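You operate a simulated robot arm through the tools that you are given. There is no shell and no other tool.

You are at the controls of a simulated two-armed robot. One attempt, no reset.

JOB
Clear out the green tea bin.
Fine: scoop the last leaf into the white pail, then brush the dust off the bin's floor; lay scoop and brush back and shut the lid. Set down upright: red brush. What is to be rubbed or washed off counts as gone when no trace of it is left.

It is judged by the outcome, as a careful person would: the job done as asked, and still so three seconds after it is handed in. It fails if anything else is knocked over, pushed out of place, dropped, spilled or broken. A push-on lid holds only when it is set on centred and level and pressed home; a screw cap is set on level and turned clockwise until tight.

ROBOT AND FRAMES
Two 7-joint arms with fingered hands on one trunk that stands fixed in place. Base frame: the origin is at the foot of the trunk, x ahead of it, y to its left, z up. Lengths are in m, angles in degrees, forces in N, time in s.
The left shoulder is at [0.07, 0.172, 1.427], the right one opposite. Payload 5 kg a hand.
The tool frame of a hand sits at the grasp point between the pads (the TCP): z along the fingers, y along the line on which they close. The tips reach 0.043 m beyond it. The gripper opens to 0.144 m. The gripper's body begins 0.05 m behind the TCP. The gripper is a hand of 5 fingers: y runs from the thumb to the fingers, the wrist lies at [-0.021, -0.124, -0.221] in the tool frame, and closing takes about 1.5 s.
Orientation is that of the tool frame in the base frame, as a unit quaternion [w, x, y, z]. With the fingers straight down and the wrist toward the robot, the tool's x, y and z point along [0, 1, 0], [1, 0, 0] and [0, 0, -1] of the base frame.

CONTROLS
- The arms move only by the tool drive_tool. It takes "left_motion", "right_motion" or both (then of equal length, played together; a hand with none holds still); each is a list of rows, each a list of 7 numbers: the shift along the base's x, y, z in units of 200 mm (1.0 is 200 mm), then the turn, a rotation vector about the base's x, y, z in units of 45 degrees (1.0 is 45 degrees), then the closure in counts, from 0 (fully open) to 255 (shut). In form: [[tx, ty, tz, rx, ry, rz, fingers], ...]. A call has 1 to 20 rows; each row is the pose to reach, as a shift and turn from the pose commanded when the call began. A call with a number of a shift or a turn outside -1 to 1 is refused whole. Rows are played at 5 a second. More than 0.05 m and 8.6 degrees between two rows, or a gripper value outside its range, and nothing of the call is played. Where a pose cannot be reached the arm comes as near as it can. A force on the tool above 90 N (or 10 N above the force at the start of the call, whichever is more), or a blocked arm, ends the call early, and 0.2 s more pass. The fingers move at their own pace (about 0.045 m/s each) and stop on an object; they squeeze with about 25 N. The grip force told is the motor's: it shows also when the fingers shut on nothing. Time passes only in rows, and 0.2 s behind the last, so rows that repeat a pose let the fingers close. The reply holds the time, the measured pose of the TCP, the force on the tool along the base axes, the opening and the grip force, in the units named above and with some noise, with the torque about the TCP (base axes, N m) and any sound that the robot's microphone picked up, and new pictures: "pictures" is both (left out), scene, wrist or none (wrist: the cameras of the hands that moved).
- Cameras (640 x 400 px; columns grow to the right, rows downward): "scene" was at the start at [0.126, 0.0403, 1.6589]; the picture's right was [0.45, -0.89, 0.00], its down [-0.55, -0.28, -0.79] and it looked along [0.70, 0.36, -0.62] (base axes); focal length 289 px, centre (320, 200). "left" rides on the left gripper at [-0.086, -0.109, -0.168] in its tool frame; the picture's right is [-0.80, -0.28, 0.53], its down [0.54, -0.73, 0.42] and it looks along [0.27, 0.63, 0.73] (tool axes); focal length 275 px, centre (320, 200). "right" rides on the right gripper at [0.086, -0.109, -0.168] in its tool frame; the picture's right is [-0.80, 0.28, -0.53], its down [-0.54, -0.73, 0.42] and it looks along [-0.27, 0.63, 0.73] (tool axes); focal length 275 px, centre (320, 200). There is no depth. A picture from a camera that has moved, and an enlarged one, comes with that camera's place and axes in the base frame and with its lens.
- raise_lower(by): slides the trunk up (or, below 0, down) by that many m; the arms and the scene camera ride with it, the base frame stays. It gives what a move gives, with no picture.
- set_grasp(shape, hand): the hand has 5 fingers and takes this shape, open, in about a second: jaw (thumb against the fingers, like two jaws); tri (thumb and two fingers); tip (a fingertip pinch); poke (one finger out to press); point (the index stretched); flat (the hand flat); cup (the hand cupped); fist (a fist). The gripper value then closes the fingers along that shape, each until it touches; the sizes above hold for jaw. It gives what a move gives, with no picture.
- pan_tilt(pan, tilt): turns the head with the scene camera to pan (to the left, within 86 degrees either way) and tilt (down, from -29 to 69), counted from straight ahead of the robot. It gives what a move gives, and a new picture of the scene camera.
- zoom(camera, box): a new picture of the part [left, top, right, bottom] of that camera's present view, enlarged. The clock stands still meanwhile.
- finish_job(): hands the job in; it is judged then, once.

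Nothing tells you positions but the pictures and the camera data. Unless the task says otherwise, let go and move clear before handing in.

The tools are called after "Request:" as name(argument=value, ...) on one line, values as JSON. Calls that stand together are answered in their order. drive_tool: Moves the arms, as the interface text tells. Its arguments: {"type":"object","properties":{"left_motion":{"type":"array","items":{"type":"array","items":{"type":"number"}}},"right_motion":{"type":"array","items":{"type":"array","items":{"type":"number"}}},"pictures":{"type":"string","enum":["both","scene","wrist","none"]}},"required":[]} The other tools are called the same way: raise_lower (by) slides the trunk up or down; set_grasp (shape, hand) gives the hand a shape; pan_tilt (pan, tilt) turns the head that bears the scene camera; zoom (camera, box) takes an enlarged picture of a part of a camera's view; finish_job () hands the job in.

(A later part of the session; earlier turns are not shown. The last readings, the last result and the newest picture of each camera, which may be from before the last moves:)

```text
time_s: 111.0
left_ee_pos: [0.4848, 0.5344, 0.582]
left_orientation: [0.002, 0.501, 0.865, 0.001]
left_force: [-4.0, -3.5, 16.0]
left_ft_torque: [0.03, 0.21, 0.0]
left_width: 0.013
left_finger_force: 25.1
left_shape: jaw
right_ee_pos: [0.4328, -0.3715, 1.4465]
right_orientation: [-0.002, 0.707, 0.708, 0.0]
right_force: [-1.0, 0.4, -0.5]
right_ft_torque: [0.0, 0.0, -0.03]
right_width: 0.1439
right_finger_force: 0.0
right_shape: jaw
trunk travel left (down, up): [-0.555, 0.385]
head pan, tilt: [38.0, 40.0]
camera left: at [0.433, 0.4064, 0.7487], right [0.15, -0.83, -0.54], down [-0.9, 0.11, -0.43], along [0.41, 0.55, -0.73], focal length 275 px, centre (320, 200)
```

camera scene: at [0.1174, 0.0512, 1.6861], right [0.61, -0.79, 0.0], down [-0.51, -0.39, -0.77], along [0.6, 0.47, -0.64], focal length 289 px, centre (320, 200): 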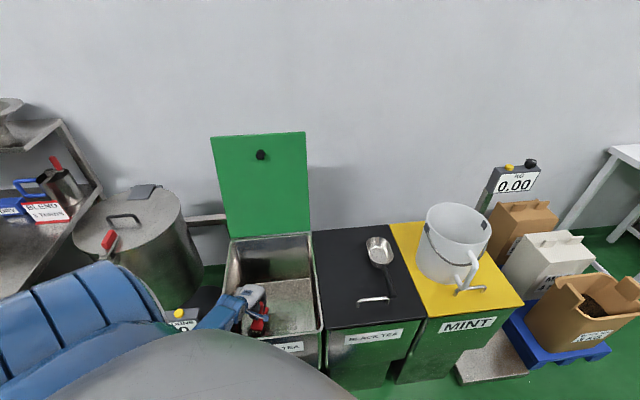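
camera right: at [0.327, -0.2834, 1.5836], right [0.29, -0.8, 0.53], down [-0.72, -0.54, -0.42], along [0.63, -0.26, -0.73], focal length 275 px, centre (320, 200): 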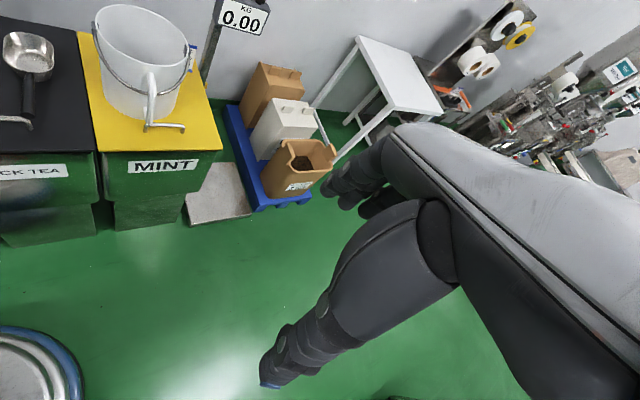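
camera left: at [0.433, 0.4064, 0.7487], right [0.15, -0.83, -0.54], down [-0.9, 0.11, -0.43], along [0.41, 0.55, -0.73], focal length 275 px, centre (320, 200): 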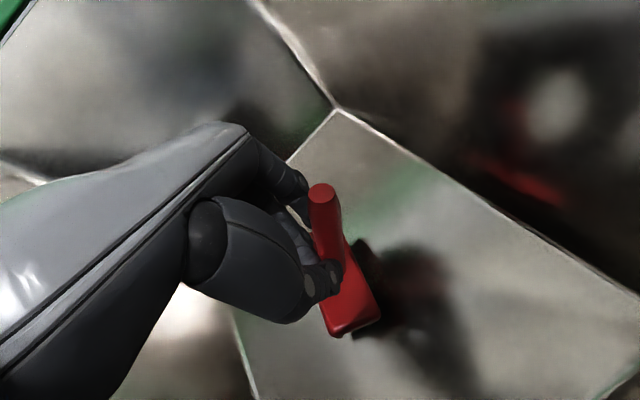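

Contact is good here. I'll scrub in short strokes around this spot.

Request:
drive_tool(left_motion=[[-0.07, 0.07, 0.004, 0, 0, 0, 255], [-0.14, 0.14, 0.004, 0, 0, 0, 255], [-0.07, 0.07, 0.004, 0, 0, 0, 255], [0, 0, 0.004, 0, 0, 0, 255], [0.07, -0.07, 0.004, 0, 0, 0, 255], [0.14, -0.14, 0.004, 0, 0, 0, 255], [0.07, -0.07, 0.004, 0, 0, 0, 255], [0, 0, 0.004, 0, 0, 0, 255], [-0.07, 0.07, 0.004, 0, 0, 0, 255], [-0.14, 0.14, 0.004, 0, 0, 0, 255], [-0.2, 0.2, 0.004, 0, 0, 0, 255], [-0.27, 0.27, 0.004, 0, 0, 0, 255], [-0.34, 0.34, 0.004, 0, 0, 0, 255]], pictures="wrist")

Request:
zoom(camera="left", box=[260, 140, 560, 360])

```text
time_s: 113.8
left_ee_pos: [0.4207, 0.601, 0.5824]
left_orientation: [0.0, 0.501, 0.865, 0.0]
left_force: [0.2, 0.7, -1.9]
left_ft_torque: [-0.03, 0.0, 0.05]
left_width: 0.0119
left_finger_force: 24.9
left_shape: jaw
right_ee_pos: [0.4356, -0.37, 1.4461]
right_orientation: [-0.002, 0.707, 0.707, -0.001]
right_force: [-0.8, 0.1, -0.5]
right_ft_torque: [0.03, 0.0, 0.01]
right_width: 0.1438
right_finger_force: 0.1
right_shape: jaw
trunk travel left (down, up): [-0.555, 0.385]
head pan, tilt: [38.0, 40.0]
camera left: at [0.3685, 0.473, 0.7501], right [0.15, -0.83, -0.53], down [-0.9, 0.11, -0.42], along [0.41, 0.54, -0.73], focal length 275 px, centre (320, 200)
```

left: 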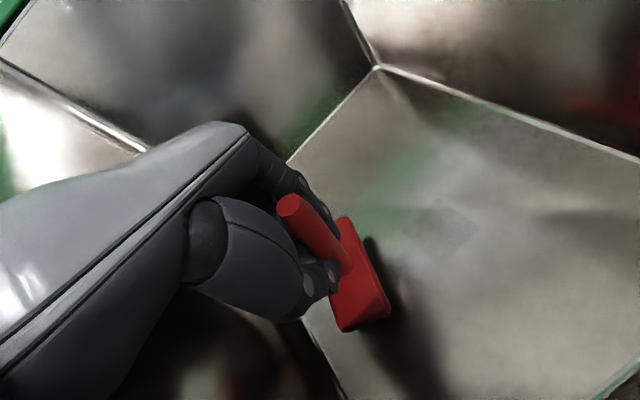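

```text
1.82 times, centred on (410, 250) of left
camera zoom: at [0.3685, 0.473, 0.7501], right [0.15, -0.83, -0.53], down [-0.9, 0.11, -0.42], along [0.41, 0.54, -0.73], focal length 500 px, centre (156, 109)
```

zoom: 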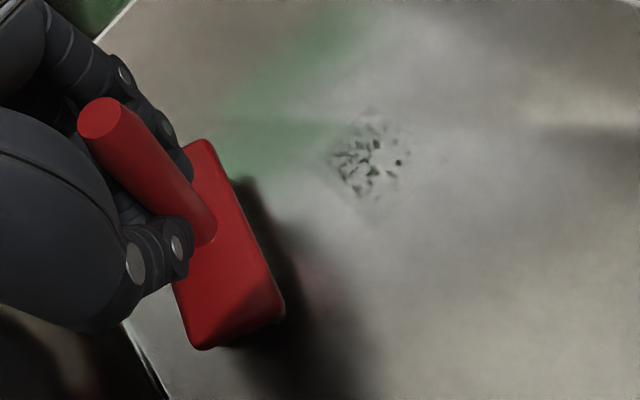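

The tile is fading. The brush has also slid up slightly in my grip, so I'll press a little lower and scrub again.

Request:
drive_tool(left_motion=[[0.09, -0.09, 0.02, 0, 0, 0, 255], [0.18, -0.17, 0.02, 0, 0, 0, 255], [0.27, -0.25, 0.02, 0, 0, 0, 255], [0.334, -0.328, 0.02, 0, 0, 0, 255], [0.334, -0.328, 0.0, 0, 0, 0, 255], [0.334, -0.328, -0.012, 0, 0, 0, 255], [0.334, -0.328, -0.018, 0, 0, 0, 255], [0.334, -0.328, -0.018, 0, 0, 0, 255]], pictures="none")

```text
time_s: 115.6
left_ee_pos: [0.4837, 0.5384, 0.5801]
left_orientation: [0.0, 0.501, 0.866, 0.001]
left_force: [-2.3, -0.9, 5.8]
left_ft_torque: [0.02, -0.06, 0.04]
left_width: 0.0121
left_finger_force: 25.6
left_shape: jaw
right_ee_pos: [0.4335, -0.3691, 1.4464]
right_orientation: [-0.001, 0.707, 0.707, 0.001]
right_force: [-0.5, 0.4, -0.6]
right_ft_torque: [0.03, 0.04, 0.01]
right_width: 0.1438
right_finger_force: 0.0
right_shape: jaw
trunk travel left (down, up): [-0.555, 0.385]
head pan, tilt: [38.0, 40.0]
```

Request:
drive_tool(left_motion=[[-0.07, 0.07, -0.004, 0, 0, 0, 255], [-0.13, 0.13, -0.004, 0, 0, 0, 255], [-0.06, 0.06, -0.004, 0, 0, 0, 255], [0.02, -0.02, -0.004, 0, 0, 0, 255], [0.09, -0.09, -0.004, 0, 0, 0, 255], [0.15, -0.15, -0.004, 0, 0, 0, 255], [0.08, -0.08, -0.004, 0, 0, 0, 255], [0, 0, -0.004, 0, 0, 0, 255], [-0.07, 0.07, -0.004, 0, 0, 0, 255], [-0.13, 0.13, -0.004, 0, 0, 0, 255], [-0.06, 0.06, -0.004, 0, 0, 0, 255], [0.02, -0.02, -0.004, 0, 0, 0, 255], [0.09, -0.09, -0.004, 0, 0, 0, 255], [0.03, -0.03, -0.006, 0, 0, 0, 255], [-0.04, 0.04, -0.006, 0, 0, 0, 255], [-0.11, 0.11, -0.006, 0, 0, 0, 255], [-0.18, 0.18, -0.006, 0, 0, 0, 255], [-0.25, 0.25, 0.0, 0, 0, 0, 255], [-0.32, 0.32, 0.02, 0, 0, 0, 255]], pictures="wrist")

Request:
zoom(camera="left", box=[260, 140, 560, 360])

Request:
zoom(camera="left", box=[380, 150, 530, 260])

```text
time_s: 119.6
left_ee_pos: [0.4191, 0.5981, 0.5789]
left_orientation: [-0.002, 0.501, 0.865, -0.003]
left_force: [5.4, -7.2, 1.3]
left_ft_torque: [0.6, 0.35, 0.04]
left_width: 0.0118
left_finger_force: 24.8
left_shape: jaw
right_ee_pos: [0.4362, -0.3699, 1.444]
right_orientation: [-0.001, 0.707, 0.707, 0.0]
right_force: [-0.2, -0.8, 0.5]
right_ft_torque: [-0.02, 0.0, -0.04]
right_width: 0.1439
right_finger_force: 0.2
right_shape: jaw
trunk travel left (down, up): [-0.555, 0.385]
head pan, tilt: [38.0, 40.0]
camera left: at [0.3678, 0.47, 0.7472], right [0.15, -0.83, -0.53], down [-0.9, 0.11, -0.42], along [0.41, 0.54, -0.73], focal length 275 px, centre (320, 200)
```

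left: 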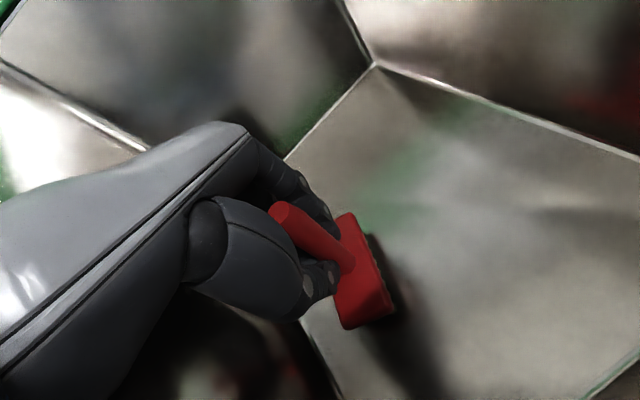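

```text
1.82 times, centred on (410, 250) of left
camera zoom: at [0.3678, 0.47, 0.7472], right [0.15, -0.83, -0.53], down [-0.9, 0.11, -0.42], along [0.41, 0.54, -0.73], focal length 500 px, centre (156, 109)
```

zoom: 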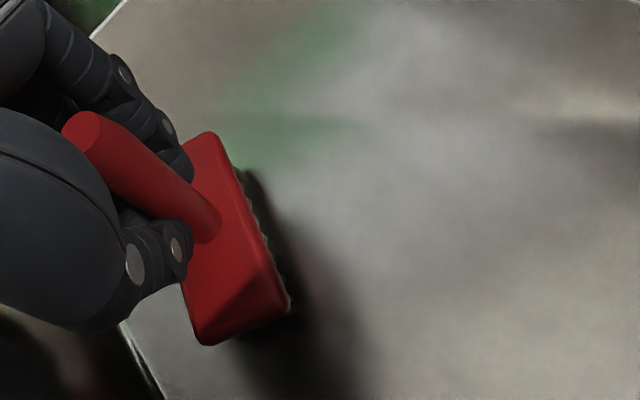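

```text
3.64 times, centred on (455, 205) of left
camera zoom: at [0.3678, 0.47, 0.7472], right [0.15, -0.83, -0.53], down [-0.9, 0.11, -0.42], along [0.41, 0.54, -0.73], focal length 1001 px, centre (-171, 182)
```

zoom: 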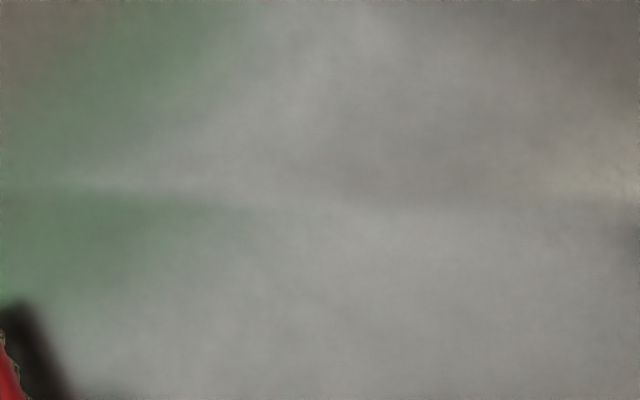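

The visible floor is clean now. I'll move off the wall, lift the brush out and inspect the whole floor for any trace.

Request:
drive_tool(left_motion=[[0.05, -0.05, 0.05, 0, 0, 0, 255], [0.1, -0.1, 0.2, 0, 0, 0, 255], [0.12, -0.12, 0.4, 0, 0, 0, 255], [0.12, -0.12, 0.6, 0, 0, 0, 255], [0.12, -0.12, 0.8, 0, 0, 0, 255], [0.12, -0.12, 1.0, 0, 0, 0, 255]], pictures="wrist")

Request:
drive_tool(left_motion=[[0, 0, 0.2, 0, 0, 0, 255], [0, 0, 0.4, 0, 0, 0, 255], [0, 0, 0.6, 0, 0, 0, 255], [0, 0, 0.8, 0, 0, 0, 255], [0, 0, 1.0, 0, 0, 0, 255]], pictures="both")

Request:
zoom(camera="left", box=[320, 180, 600, 400])

Request:
zoom(camera="scene", box=[210, 230, 330, 340])

```text
time_s: 121.0
left_ee_pos: [0.44, 0.5771, 0.7811]
left_orientation: [0.0, 0.501, 0.866, -0.001]
left_force: [0.2, 0.3, -1.4]
left_ft_torque: [-0.01, 0.01, 0.0]
left_width: 0.0118
left_finger_force: 25.5
left_shape: jaw
right_ee_pos: [0.4362, -0.3686, 1.4459]
right_orientation: [-0.002, 0.707, 0.708, -0.001]
right_force: [0.0, -0.4, 0.1]
right_ft_torque: [0.0, -0.04, 0.02]
right_width: 0.1438
right_finger_force: 0.1
right_shape: jaw
trunk travel left (down, up): [-0.555, 0.385]
head pan, tilt: [38.0, 40.0]
camera left: at [0.3901, 0.4485, 0.9491], right [0.15, -0.83, -0.53], down [-0.9, 0.11, -0.42], along [0.41, 0.54, -0.73], focal length 275 px, centre (320, 200)
```

left: 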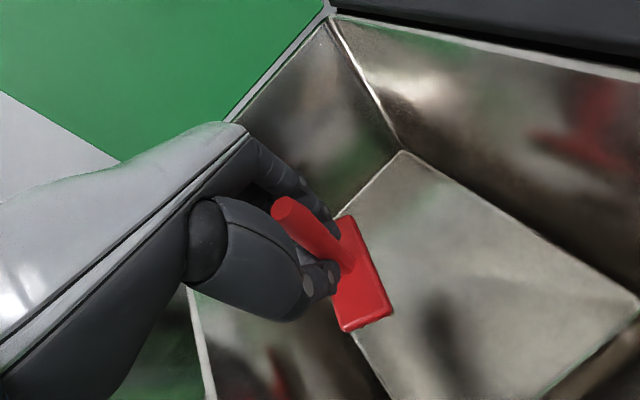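

```text
time_s: 122.2
left_ee_pos: [0.4395, 0.5779, 0.9856]
left_orientation: [-0.001, 0.501, 0.865, 0.0]
left_force: [0.1, -0.2, -1.1]
left_ft_torque: [0.04, -0.01, 0.02]
left_width: 0.0118
left_finger_force: 24.8
left_shape: jaw
right_ee_pos: [0.4367, -0.3687, 1.4463]
right_orientation: [-0.002, 0.706, 0.708, -0.001]
right_force: [0.4, -0.8, 0.0]
right_ft_torque: [0.01, -0.01, 0.0]
right_width: 0.1437
right_finger_force: 0.1
right_shape: jaw
trunk travel left (down, up): [-0.555, 0.385]
head pan, tilt: [38.0, 40.0]
camera scene: at [0.1157, 0.0529, 1.6862], right [0.62, -0.79, 0.0], down [-0.51, -0.4, -0.77], along [0.6, 0.47, -0.64], focal length 289 px, centre (320, 200)
camera left: at [0.3887, 0.45, 1.153], right [0.15, -0.83, -0.53], down [-0.9, 0.11, -0.42], along [0.41, 0.54, -0.73], focal length 275 px, centre (320, 200)
```

scene: 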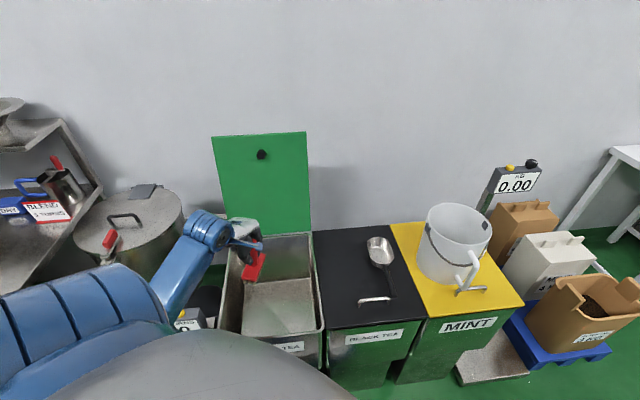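
left: 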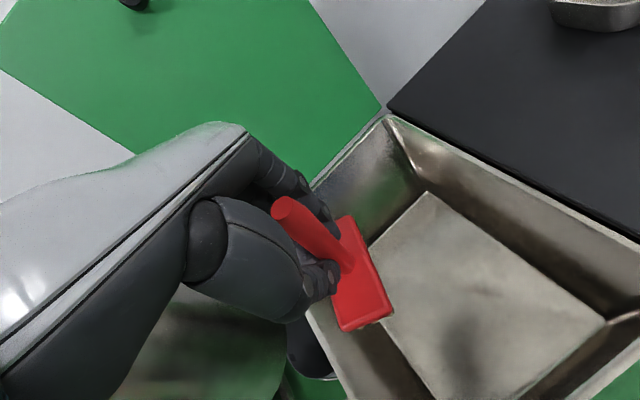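

```text
1.82 times, centred on (460, 290) of left
camera zoom: at [0.3887, 0.45, 1.153], right [0.15, -0.83, -0.53], down [-0.9, 0.11, -0.42], along [0.41, 0.54, -0.73], focal length 500 px, centre (66, 36)
```

zoom: 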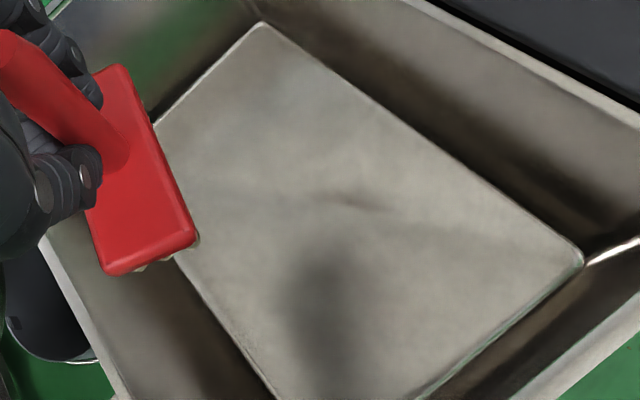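

```text
3.64 times, centred on (270, 285) of scene
camera zoom: at [0.1157, 0.0529, 1.6862], right [0.62, -0.79, 0.0], down [-0.51, -0.4, -0.77], along [0.6, 0.47, -0.64], focal length 1050 px, centre (502, -109)
```

zoom: 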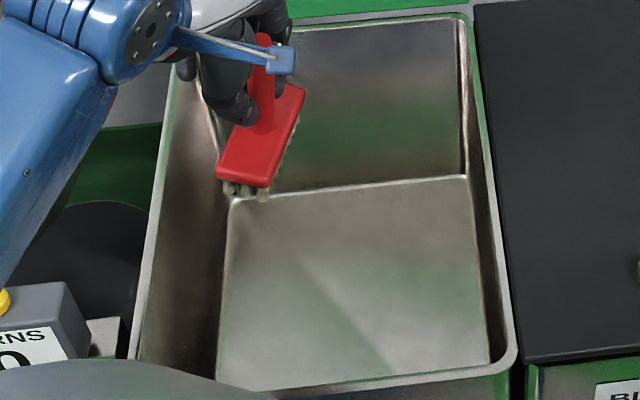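

The floor looks clean, but a faint dark mark near the middle could be a reflection or leftover dust. Checking closer.

Request:
zoom(camera="left", box=[430, 255, 540, 325])

Request:
zoom(camera="left", box=[400, 190, 600, 400])

Request:
zoom(camera="scene", box=[240, 275, 310, 330])

```text
5.71 times, centred on (485, 290) of left
camera zoom: at [0.3887, 0.45, 1.153], right [0.15, -0.83, -0.53], down [-0.9, 0.11, -0.42], along [0.41, 0.54, -0.73], focal length 1573 px, centre (-623, -314)
```

zoom: 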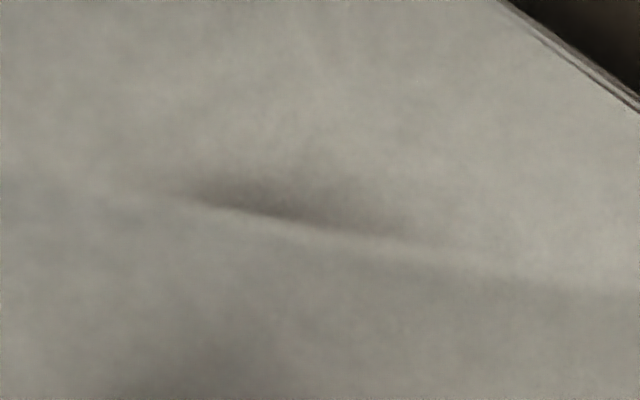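

```text
1.90 times, centred on (500, 295) of left
camera zoom: at [0.3887, 0.45, 1.153], right [0.15, -0.83, -0.53], down [-0.9, 0.11, -0.42], along [0.41, 0.54, -0.73], focal length 524 px, centre (-23, 19)
```

zoom: 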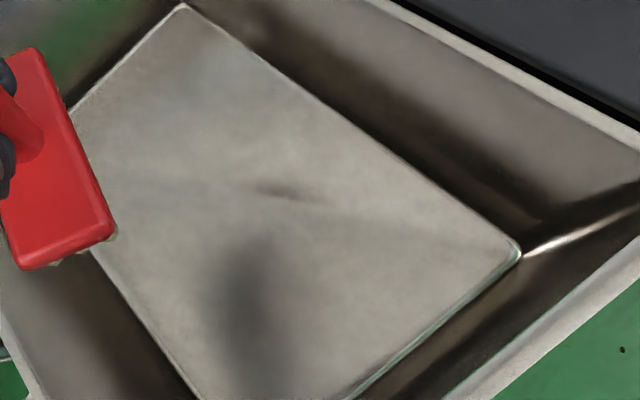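

```text
7.27 times, centred on (275, 302) of scene
camera zoom: at [0.1157, 0.0529, 1.6862], right [0.62, -0.79, 0.0], down [-0.51, -0.4, -0.77], along [0.6, 0.47, -0.64], focal length 2099 px, centre (647, -546)
```

zoom: 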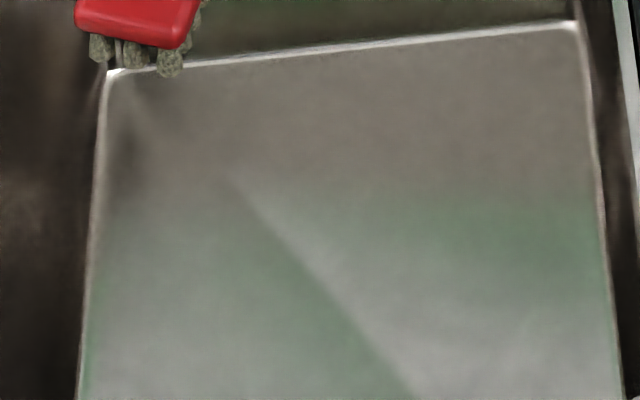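

Those are only blurred reflections, with no specks left. I notice a small dark dot on the green floor in front of the bin, so I'll check that too.

Request:
zoom(camera="left", box=[540, 300, 640, 400])

Request:
zoom(camera="left", box=[340, 300, 520, 400])

Request:
zoom(camera="scene", box=[330, 210, 540, 400])

```text
4.00 times, centred on (590, 350) of left
camera zoom: at [0.3887, 0.45, 1.153], right [0.15, -0.83, -0.53], down [-0.9, 0.11, -0.42], along [0.41, 0.54, -0.73], focal length 1101 px, centre (-760, -400)
```

zoom: 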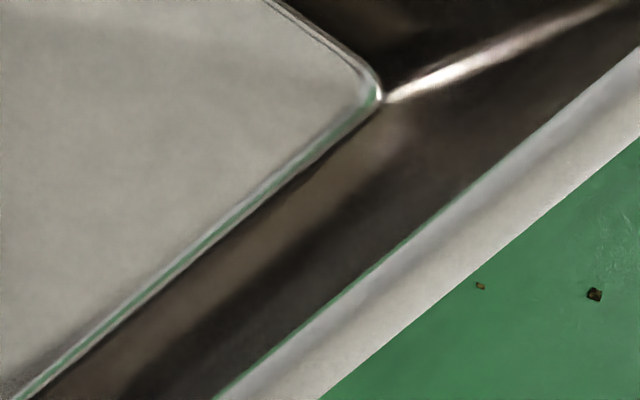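

```text
3.56 times, centred on (430, 350) of left
camera zoom: at [0.3887, 0.45, 1.153], right [0.15, -0.83, -0.53], down [-0.9, 0.11, -0.42], along [0.41, 0.54, -0.73], focal length 979 px, centre (-71, -333)
```

zoom: 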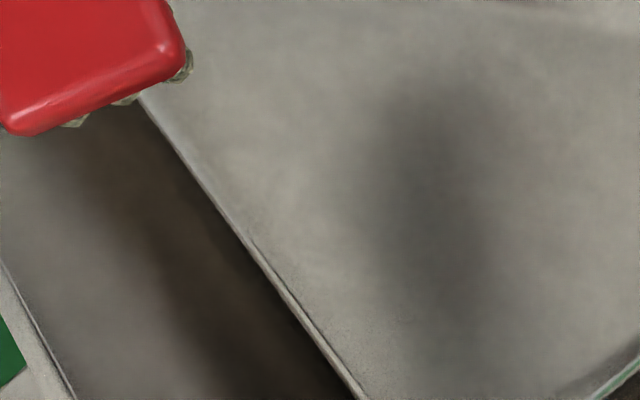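

```text
2.11 times, centred on (435, 305) of scene
camera zoom: at [0.1157, 0.0529, 1.6862], right [0.62, -0.79, 0.0], down [-0.51, -0.4, -0.77], along [0.6, 0.47, -0.64], focal length 608 px, centre (78, -21)
```

zoom: 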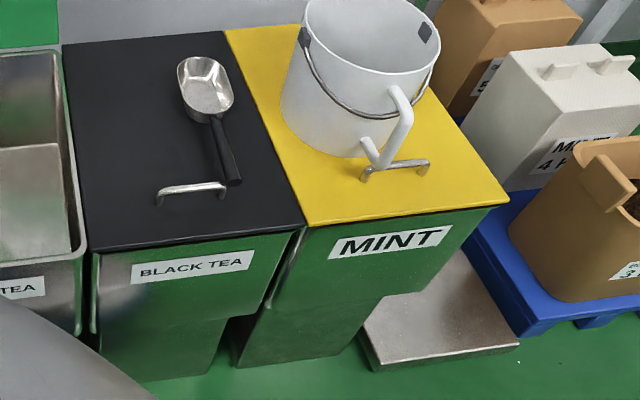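

Those specks are just floor texture, and the bin floor is clean. I'll bring the brush back over its original spot on the black lid, turning it back to its original yaw.

Request:
drive_tool(left_motion=[[0.1, -0.04, 0.15, 0, 0, 0.05, 255], [0.25, -0.1, 0.3, 0, 0, 0.12, 255], [0.4, -0.15, 0.375, 0, 0, 0.19, 255], [0.58, -0.22, 0.375, 0, 0, 0.26, 255], [0.75, -0.29, 0.375, 0, 0, 0.333, 255]], pictures="none")

Request:
drive_tool(left_motion=[[0.18, -0.07, 0, 0, 0, 0, 255], [0.36, -0.14, 0, 0, 0, 0, 255], [0.54, -0.21, 0, 0, 0, 0, 255], [0.755, -0.298, 0, 0, 0, 0, 255]], pictures="both")

Request:
zoom(camera="scene", box=[290, 150, 430, 300])

Request:
zoom(camera="left", box=[200, 160, 480, 400])

```text
time_s: 123.4
left_ee_pos: [0.5953, 0.5184, 1.0587]
left_orientation: [-0.001, 0.383, 0.924, 0.0]
left_force: [-0.3, 0.7, -1.3]
left_ft_torque: [0.0, -0.01, -0.03]
left_width: 0.0121
left_finger_force: 24.9
left_shape: jaw
right_ee_pos: [0.4379, -0.3697, 1.4443]
right_orientation: [-0.003, 0.706, 0.708, -0.001]
right_force: [1.1, 0.0, -0.4]
right_ft_torque: [0.02, 0.07, 0.02]
right_width: 0.144
right_finger_force: 0.0
right_shape: jaw
trunk travel left (down, up): [-0.555, 0.385]
head pan, tilt: [38.0, 40.0]
```

```text
time_s: 124.4
left_ee_pos: [0.7469, 0.4605, 1.0542]
left_orientation: [-0.002, 0.383, 0.924, 0.0]
left_force: [0.2, 0.2, -0.8]
left_ft_torque: [-0.04, 0.03, 0.01]
left_width: 0.0115
left_finger_force: 25.3
left_shape: jaw
right_ee_pos: [0.4385, -0.3697, 1.4452]
right_orientation: [-0.003, 0.706, 0.708, -0.001]
right_force: [0.6, -0.1, 0.1]
right_ft_torque: [-0.01, 0.07, 0.02]
right_width: 0.1439
right_finger_force: 0.2
right_shape: jaw
trunk travel left (down, up): [-0.555, 0.385]
head pan, tilt: [38.0, 40.0]
camera scene: at [0.1188, 0.0516, 1.686], right [0.62, -0.79, 0.0], down [-0.51, -0.4, -0.77], along [0.6, 0.47, -0.64], focal length 289 px, centre (320, 200)
camera left: at [0.7315, 0.3239, 1.2212], right [0.36, -0.76, -0.54], down [-0.9, -0.13, -0.42], along [0.25, 0.63, -0.73], focal length 275 px, centre (320, 200)
```

scene: 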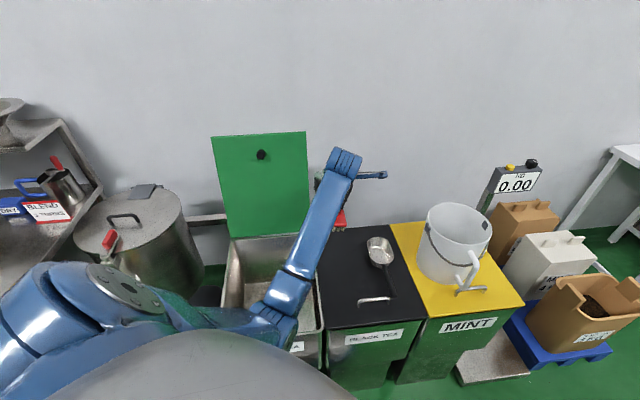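
left: 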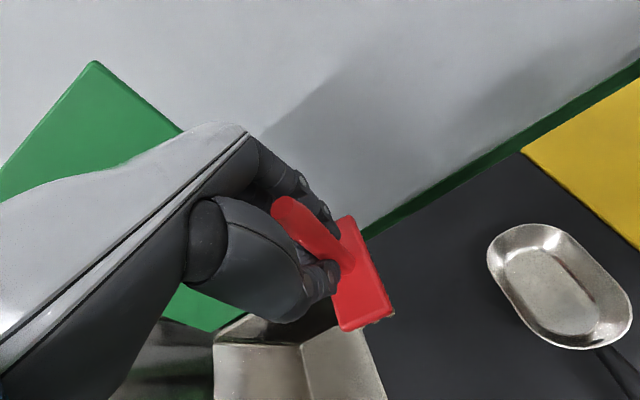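

```text
2.67 times, centred on (360, 225) of scene
camera zoom: at [0.1188, 0.0516, 1.686], right [0.62, -0.79, 0.0], down [-0.51, -0.4, -0.77], along [0.6, 0.47, -0.64], focal length 770 px, centre (213, 133)
```

zoom: 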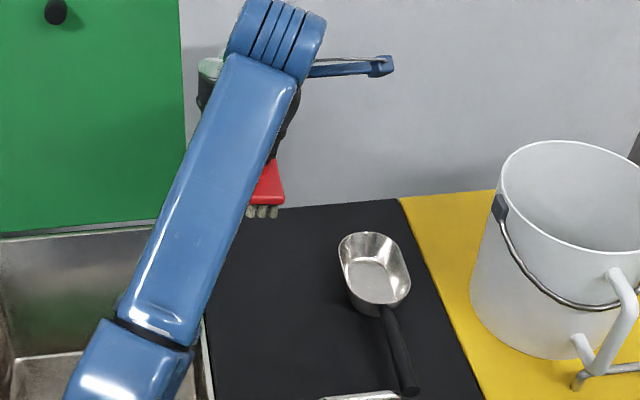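

```text
1.67 times, centred on (340, 280) of left
camera zoom: at [0.7315, 0.3239, 1.2212], right [0.36, -0.76, -0.54], down [-0.9, -0.13, -0.42], along [0.25, 0.63, -0.73], focal length 459 px, centre (287, 67)
```

zoom: 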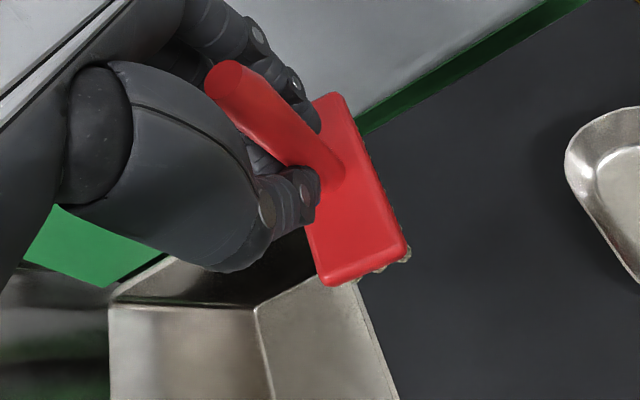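

The brush hangs upright in the hand. I'll lower it toward the lid at its original place.

Request:
drive_tool(left_motion=[[-0.02, 0, -0.15, 0, 0, 0, 255], [-0.03, 0, -0.35, 0, 0, 0, 255], [-0.03, 0, -0.55, 0, 0, 0, 255], [-0.03, 0, -0.68, 0, 0, 0, 255], [-0.03, 0, -0.71, 0, 0, 0, 255]], pictures="wrist")

Request:
zoom(camera="scene", box=[290, 170, 410, 290])

```text
time_s: 125.6
left_ee_pos: [0.7366, 0.4616, 0.9135]
left_orientation: [0.0, 0.384, 0.923, -0.001]
left_force: [-0.2, 0.2, -1.7]
left_ft_torque: [-0.03, 0.01, 0.0]
left_width: 0.0118
left_finger_force: 24.9
left_shape: jaw
right_ee_pos: [0.4363, -0.3691, 1.4459]
right_orientation: [-0.001, 0.707, 0.708, 0.0]
right_force: [1.2, -0.5, -0.6]
right_ft_torque: [-0.01, -0.02, 0.01]
right_width: 0.1439
right_finger_force: 0.1
right_shape: jaw
trunk travel left (down, up): [-0.555, 0.385]
head pan, tilt: [38.0, 40.0]
camera left: at [0.7214, 0.3252, 1.0806], right [0.36, -0.76, -0.53], down [-0.9, -0.13, -0.42], along [0.25, 0.63, -0.73], focal length 275 px, centre (320, 200)
```

left: 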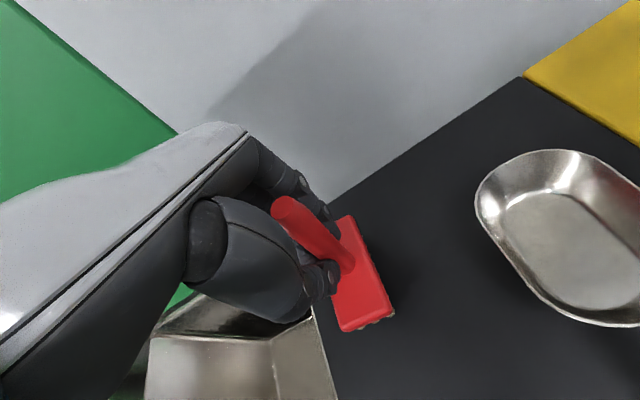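

```text
3.33 times, centred on (350, 230) of scene
camera zoom: at [0.1167, 0.0528, 1.6862], right [0.62, -0.79, 0.0], down [-0.51, -0.4, -0.77], along [0.6, 0.47, -0.64], focal length 962 px, centre (220, 100)
```

zoom: 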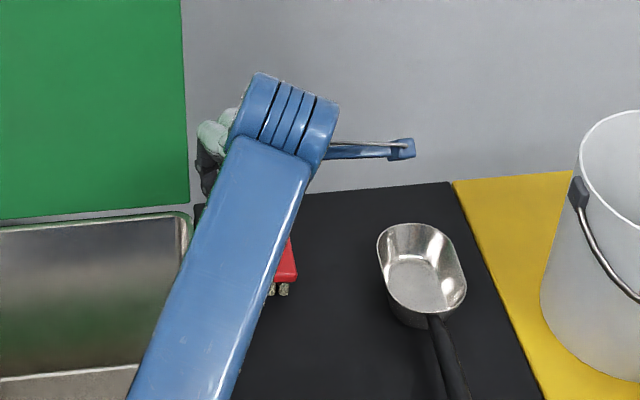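

Request:
drive_tool(left_motion=[[0.015, -0.005, -0.015, 0, 0, 0, 255], [0.015, -0.005, -0.03, 0, 0, 0, 255], [0.015, -0.005, -0.04, 0, 0, 0, 255], [0.015, -0.005, -0.04, 0, 0, 0, 255]], pictures="none")

```text
time_s: 126.6
left_ee_pos: [0.7415, 0.462, 0.908]
left_orientation: [0.0, 0.383, 0.924, 0.001]
left_force: [0.0, -0.6, -2.1]
left_ft_torque: [-0.04, -0.01, 0.01]
left_width: 0.0115
left_finger_force: 25.2
left_shape: jaw
right_ee_pos: [0.4363, -0.369, 1.4458]
right_orientation: [-0.002, 0.706, 0.708, -0.001]
right_force: [-0.9, -0.5, -0.1]
right_ft_torque: [-0.03, -0.02, 0.02]
right_width: 0.1438
right_finger_force: 0.1
right_shape: jaw
trunk travel left (down, up): [-0.555, 0.385]
head pan, tilt: [38.0, 40.0]
```

Request:
drive_tool(left_motion=[[0, 0, -0.01, 0, 0, 0, 255], [0, 0, -0.02, 0, 0, 0, 255], [0, 0, -0.03, 0, 0, 0, 255], [0, 0, -0.03, 0, 0, 0, 255]], pictures="none")

```text
time_s: 127.6
left_ee_pos: [0.7403, 0.4621, 0.9026]
left_orientation: [0.002, 0.384, 0.924, 0.001]
left_force: [-2.7, 0.2, 14.2]
left_ft_torque: [0.12, -0.12, 0.02]
left_width: 0.0118
left_finger_force: 25.6
left_shape: jaw
right_ee_pos: [0.433, -0.3697, 1.4469]
right_orientation: [-0.001, 0.707, 0.708, 0.0]
right_force: [-1.2, -0.5, -0.1]
right_ft_torque: [0.02, 0.01, 0.01]
right_width: 0.144
right_finger_force: 0.0
right_shape: jaw
trunk travel left (down, up): [-0.555, 0.385]
head pan, tilt: [38.0, 40.0]
```

The brush stands pressed flat on the lid. I'll relieve the pressure and open slowly.

Request:
drive_tool(left_motion=[[0, 0, 0.008, 0, 0, 0, 255], [0, 0, 0.01, 0, 0, 0, 240], [0, 0, 0.01, 0, 0, 0, 225], [0, 0, 0.01, 0, 0, 0, 210], [0, 0, 0.01, 0, 0, 0, 190], [0, 0, 0.01, 0, 0, 0, 160], [0, 0, 0.01, 0, 0, 0, 120], [0, 0, 0.01, 0, 0, 0, 70], [0, 0, 0.01, 0, 0, 0, 20], [0, 0, 0.01, 0, 0, 0, 0], [0, 0, 0.01, 0, 0, 0, 0]], pictures="wrist")

Request:
zoom(camera="left", box=[200, 160, 480, 400])

```text
time_s: 130.0
left_ee_pos: [0.7408, 0.4607, 0.9017]
left_orientation: [0.0, 0.384, 0.923, -0.001]
left_force: [0.8, 0.2, 0.2]
left_ft_torque: [0.0, -0.02, -0.01]
left_width: 0.1437
left_finger_force: 0.0
left_shape: jaw
right_ee_pos: [0.4356, -0.3687, 1.4461]
right_orientation: [-0.002, 0.707, 0.708, -0.001]
right_force: [0.4, -0.7, 0.2]
right_ft_torque: [0.01, -0.01, 0.04]
right_width: 0.1439
right_finger_force: 0.1
right_shape: jaw
trunk travel left (down, up): [-0.555, 0.385]
head pan, tilt: [38.0, 40.0]
camera left: at [0.7245, 0.3236, 1.07], right [0.36, -0.76, -0.53], down [-0.9, -0.13, -0.42], along [0.26, 0.63, -0.73], focal length 275 px, centre (320, 200)
```

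left: 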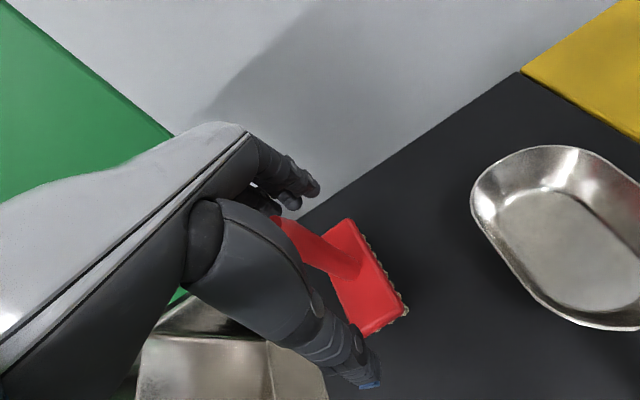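

```text
1.67 times, centred on (340, 280) of left
camera zoom: at [0.7245, 0.3236, 1.07], right [0.36, -0.76, -0.53], down [-0.9, -0.13, -0.42], along [0.26, 0.63, -0.73], focal length 459 px, centre (287, 67)
```

zoom: 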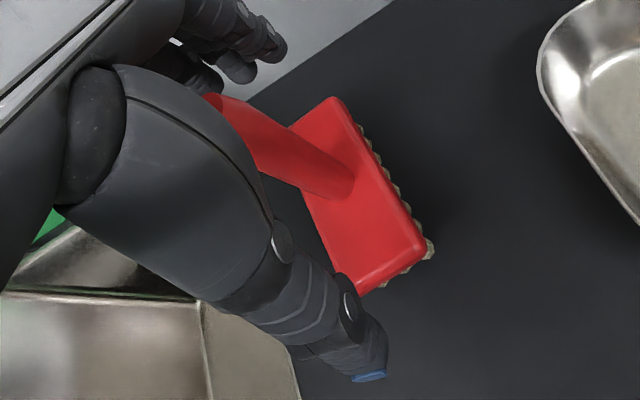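

The brush stands upright and free. I'll raise the hand straight up and check it.

Request:
drive_tool(left_motion=[[0, 0, 0.15, 0, 0, 0, 0], [0, 0, 0.35, 0, 0, 0, 0], [0, 0, 0.55, 0, 0, 0, 0], [0, 0, 0.75, 0, 0, 0, 0], [0, 0, 0.95, 0, 0, 0, 0]], pictures="none")

Request:
drive_tool(left_motion=[[-0.1, -0.1, 0.15, 0, 0, 0, 0], [-0.2, -0.2, 0.3, 0, 0, 0, 0], [-0.3, -0.3, 0.45, 0, 0, 0, 0], [-0.4, -0.4, 0.6, 0, 0, 0, 0]], pictures="both")

Request:
zoom(camera="scene", box=[290, 180, 430, 310])

Request:
zoom(camera="scene", box=[180, 110, 340, 340])

```text
time_s: 131.2
left_ee_pos: [0.7407, 0.4602, 1.0951]
left_orientation: [-0.001, 0.384, 0.923, 0.0]
left_force: [0.2, 0.0, -1.1]
left_ft_torque: [-0.01, 0.04, 0.01]
left_width: 0.1435
left_finger_force: 0.0
left_shape: jaw
right_ee_pos: [0.4352, -0.3694, 1.446]
right_orientation: [-0.002, 0.706, 0.708, 0.0]
right_force: [-0.5, -0.5, -0.3]
right_ft_torque: [0.05, 0.02, 0.01]
right_width: 0.1439
right_finger_force: 0.1
right_shape: jaw
trunk travel left (down, up): [-0.555, 0.385]
head pan, tilt: [38.0, 40.0]
```

```text
time_s: 132.2
left_ee_pos: [0.6596, 0.3798, 1.215]
left_orientation: [0.001, 0.384, 0.923, 0.0]
left_force: [-0.5, -0.2, 0.7]
left_ft_torque: [0.02, -0.03, 0.03]
left_width: 0.1438
left_finger_force: 0.2
left_shape: jaw
right_ee_pos: [0.4343, -0.3701, 1.4455]
right_orientation: [-0.002, 0.707, 0.708, 0.0]
right_force: [-1.1, -0.6, -1.1]
right_ft_torque: [0.03, -0.04, 0.04]
right_width: 0.144
right_finger_force: 0.0
right_shape: jaw
trunk travel left (down, up): [-0.555, 0.385]
head pan, tilt: [38.0, 40.0]
camera scene: at [0.115, 0.0511, 1.6863], right [0.62, -0.79, 0.0], down [-0.51, -0.39, -0.77], along [0.6, 0.47, -0.64], focal length 289 px, centre (320, 200)
camera left: at [0.6426, 0.2426, 1.3821], right [0.36, -0.76, -0.53], down [-0.9, -0.13, -0.42], along [0.26, 0.63, -0.73], focal length 275 px, centre (320, 200)
```

scene: 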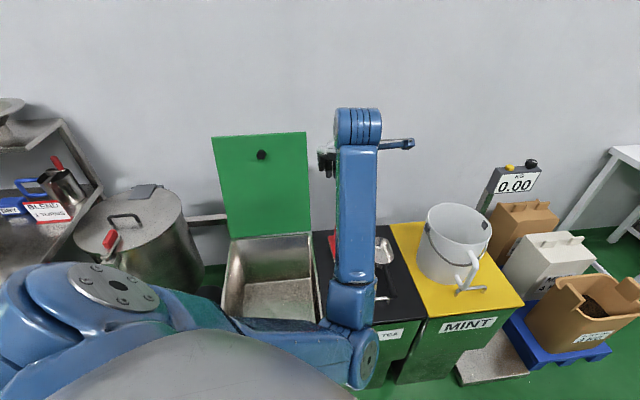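
left: 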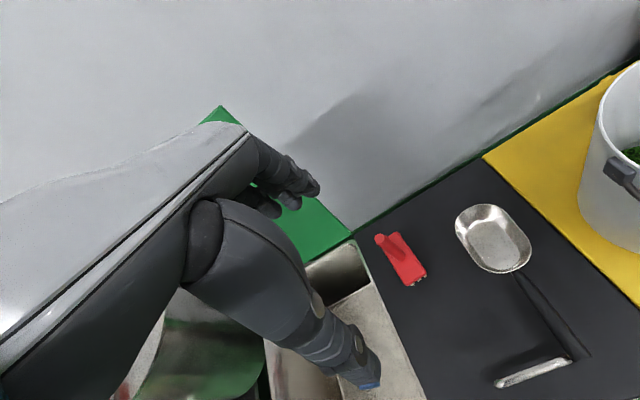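

```text
3.08 times, centred on (360, 245) of scene
camera zoom: at [0.115, 0.0511, 1.6863], right [0.62, -0.79, 0.0], down [-0.51, -0.39, -0.77], along [0.6, 0.47, -0.64], focal length 888 px, centre (197, 62)
```

zoom: 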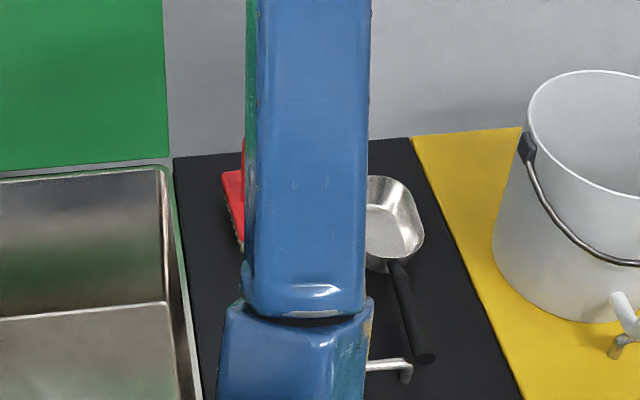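

```text
1.74 times, centred on (260, 225) of scene
camera zoom: at [0.115, 0.0511, 1.6863], right [0.62, -0.79, 0.0], down [-0.51, -0.39, -0.77], along [0.6, 0.47, -0.64], focal length 502 px, centre (424, 156)
```

zoom: 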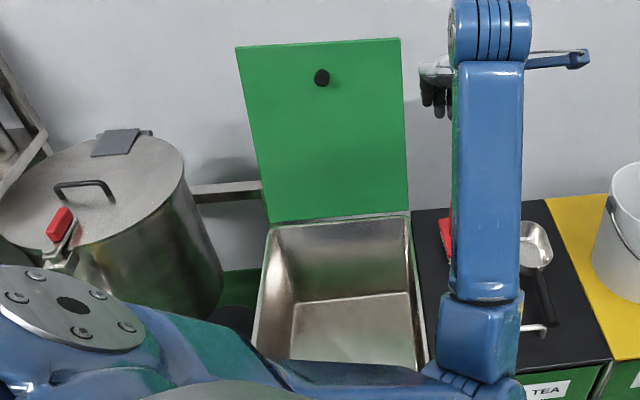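

Scoop and brush are both back, with the brush upright. Next is the lid: it leans back about 14°, with its top edge near 1.20 m. I'll straddle the top edge with thumb in front and fingers behind, and swing it down under control. First I go up and over.

Request:
drive_tool(left_motion=[[0, 0, 0.2, 0, 0, 0, 0], [0, 0.05, 0.4, 0, 0, 0, 0], [0, 0.15, 0.6, 0, 0, 0, 0], [0.01, 0.35, 0.75, 0, 0, 0, 0], [0.02, 0.57, 0.85, 0, 0, 0, 0], [0.03, 0.8, 0.9, 0, 0, 0, 0], [0.04, 1.0, 0.95, 0, 0, 0, 0]], pictures="none")

Request:
drive_tool(left_motion=[[0.01, 0.2, 0, 0, 0, 0, 0], [0.02, 0.4, 0, 0, 0, 0, 0], [0.03, 0.6, 0, 0, 0, 0, 0], [0.04, 0.8, 0, 0, 0, 0, 0]], pictures="both")

Request:
zoom(camera="scene", box=[180, 20, 340, 260])

```text
time_s: 133.8
left_ee_pos: [0.6697, 0.58, 1.4002]
left_orientation: [0.001, 0.385, 0.923, -0.001]
left_force: [0.0, 0.2, -0.9]
left_ft_torque: [-0.03, 0.02, -0.05]
left_width: 0.1438
left_finger_force: 0.1
left_shape: jaw
right_ee_pos: [0.4355, -0.3663, 1.4455]
right_orientation: [-0.001, 0.707, 0.707, -0.001]
right_force: [-0.1, 1.2, -0.4]
right_ft_torque: [-0.01, 0.0, 0.01]
right_width: 0.144
right_finger_force: 0.1
right_shape: jaw
trunk travel left (down, up): [-0.555, 0.385]
head pan, tilt: [38.0, 40.0]
```

```text
time_s: 134.8
left_ee_pos: [0.677, 0.7387, 1.4005]
left_orientation: [0.001, 0.385, 0.923, -0.001]
left_force: [0.7, -0.5, -0.8]
left_ft_torque: [-0.03, 0.02, -0.02]
left_width: 0.1438
left_finger_force: 0.1
left_shape: jaw
right_ee_pos: [0.4353, -0.3674, 1.4476]
right_orientation: [-0.001, 0.707, 0.707, -0.001]
right_force: [-0.5, -0.4, 0.3]
right_ft_torque: [-0.07, 0.0, 0.01]
right_width: 0.1439
right_finger_force: 0.0
right_shape: jaw
trunk travel left (down, up): [-0.555, 0.385]
head pan, tilt: [38.0, 40.0]
camera scene: at [0.1158, 0.0552, 1.6861], right [0.62, -0.79, 0.0], down [-0.51, -0.4, -0.77], along [0.6, 0.47, -0.64], focal length 289 px, centre (320, 200)
camera left: at [0.6604, 0.6026, 1.5678], right [0.36, -0.77, -0.53], down [-0.9, -0.13, -0.42], along [0.26, 0.63, -0.73], focal length 275 px, centre (320, 200)
```

scene: 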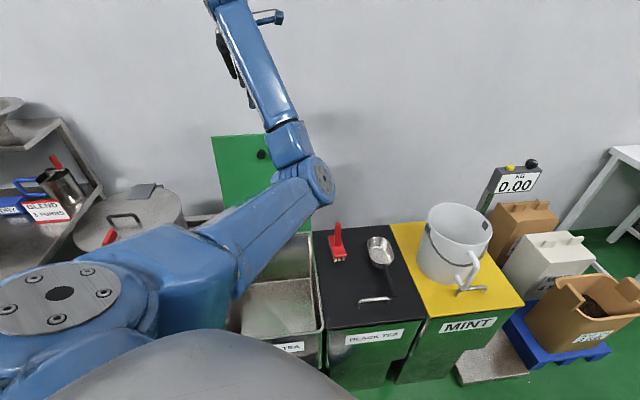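
left: 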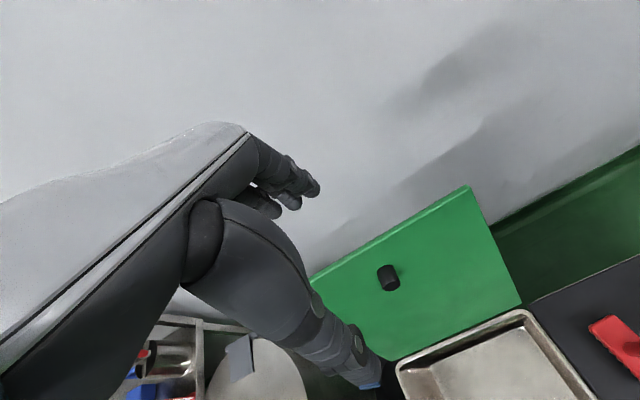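

```text
1.67 times, centred on (260, 140) of scene
camera zoom: at [0.1158, 0.0552, 1.6861], right [0.62, -0.79, 0.0], down [-0.51, -0.4, -0.77], along [0.6, 0.47, -0.64], focal length 481 px, centre (420, 300)
```

zoom: 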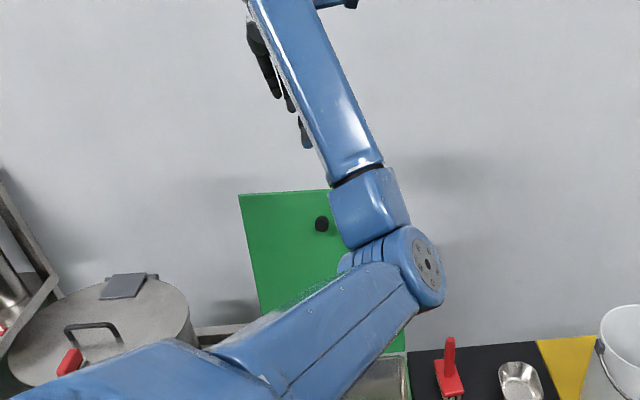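

I can see the lid's top edge clearly, with the knob well to the right of where I'll grip. I'll move above the edge and lower the open hand astride it.

Request:
drive_tool(left_motion=[[0, 0.2, 0, 0, 0, 0, 0], [0, 0.4, 0, 0, 0, 0, 0], [0, 0.575, 0, 0, 0, 0, 0], [0, 0.575, -0.2, 0, 0, 0, 0], [0, 0.575, -0.4, 0, 0, 0, 0], [0, 0.575, -0.55, 0, 0, 0, 0]], pictures="both")

Request:
zoom(camera="left", box=[200, 160, 480, 400])

Request:
zoom(camera="scene", box=[180, 20, 340, 260])

```text
time_s: 136.2
left_ee_pos: [0.6789, 0.8589, 1.2952]
left_orientation: [0.0, 0.383, 0.924, 0.0]
left_force: [0.1, 1.4, -0.1]
left_ft_torque: [-0.02, 0.0, 0.0]
left_width: 0.1439
left_finger_force: 0.1
left_shape: jaw
right_ee_pos: [0.4363, -0.3668, 1.445]
right_orientation: [-0.001, 0.707, 0.707, 0.0]
right_force: [0.7, 0.2, 0.7]
right_ft_torque: [-0.04, 0.03, -0.01]
right_width: 0.1436
right_finger_force: 0.1
right_shape: jaw
trunk travel left (down, up): [-0.555, 0.385]
head pan, tilt: [38.0, 40.0]
camera scene: at [0.1161, 0.0545, 1.6863], right [0.62, -0.79, 0.0], down [-0.51, -0.4, -0.77], along [0.6, 0.47, -0.64], focal length 289 px, centre (320, 200)
camera left: at [0.663, 0.7217, 1.4626], right [0.36, -0.76, -0.53], down [-0.9, -0.13, -0.42], along [0.25, 0.63, -0.73], focal length 275 px, centre (320, 200)
```

scene: 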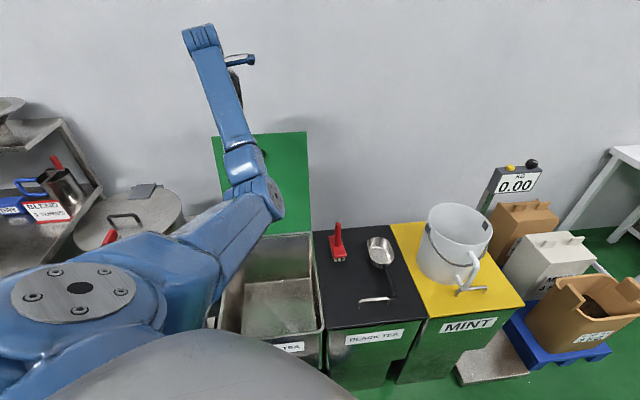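
left: 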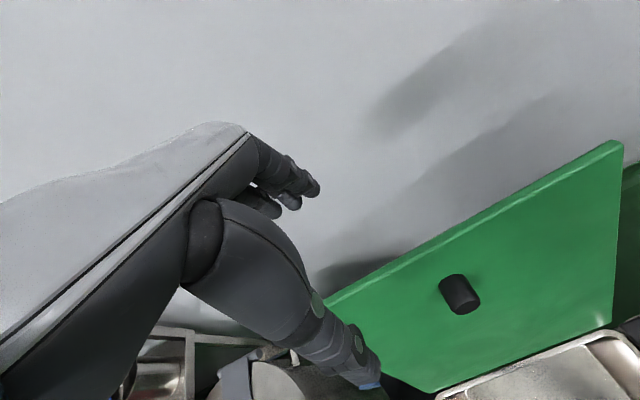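

```text
1.67 times, centred on (340, 280) of left
camera zoom: at [0.663, 0.7217, 1.4626], right [0.36, -0.76, -0.53], down [-0.9, -0.13, -0.42], along [0.25, 0.63, -0.73], focal length 459 px, centre (287, 67)
```

zoom: 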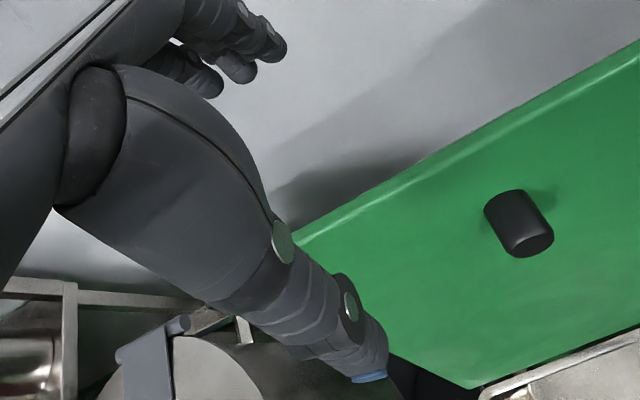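

```text
1.67 times, centred on (260, 140) of scene
camera zoom: at [0.1161, 0.0545, 1.6863], right [0.62, -0.79, 0.0], down [-0.51, -0.4, -0.77], along [0.6, 0.47, -0.64], focal length 481 px, centre (420, 300)
```

zoom: 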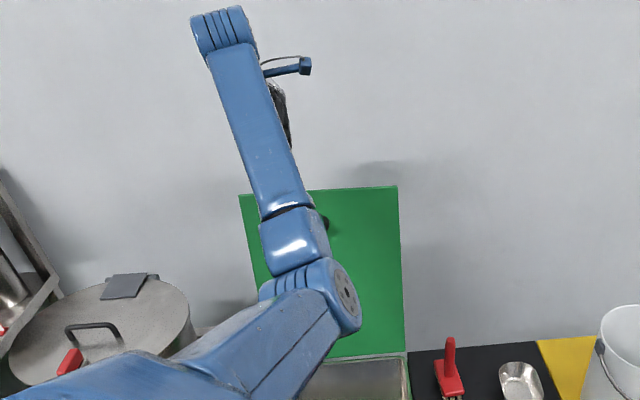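

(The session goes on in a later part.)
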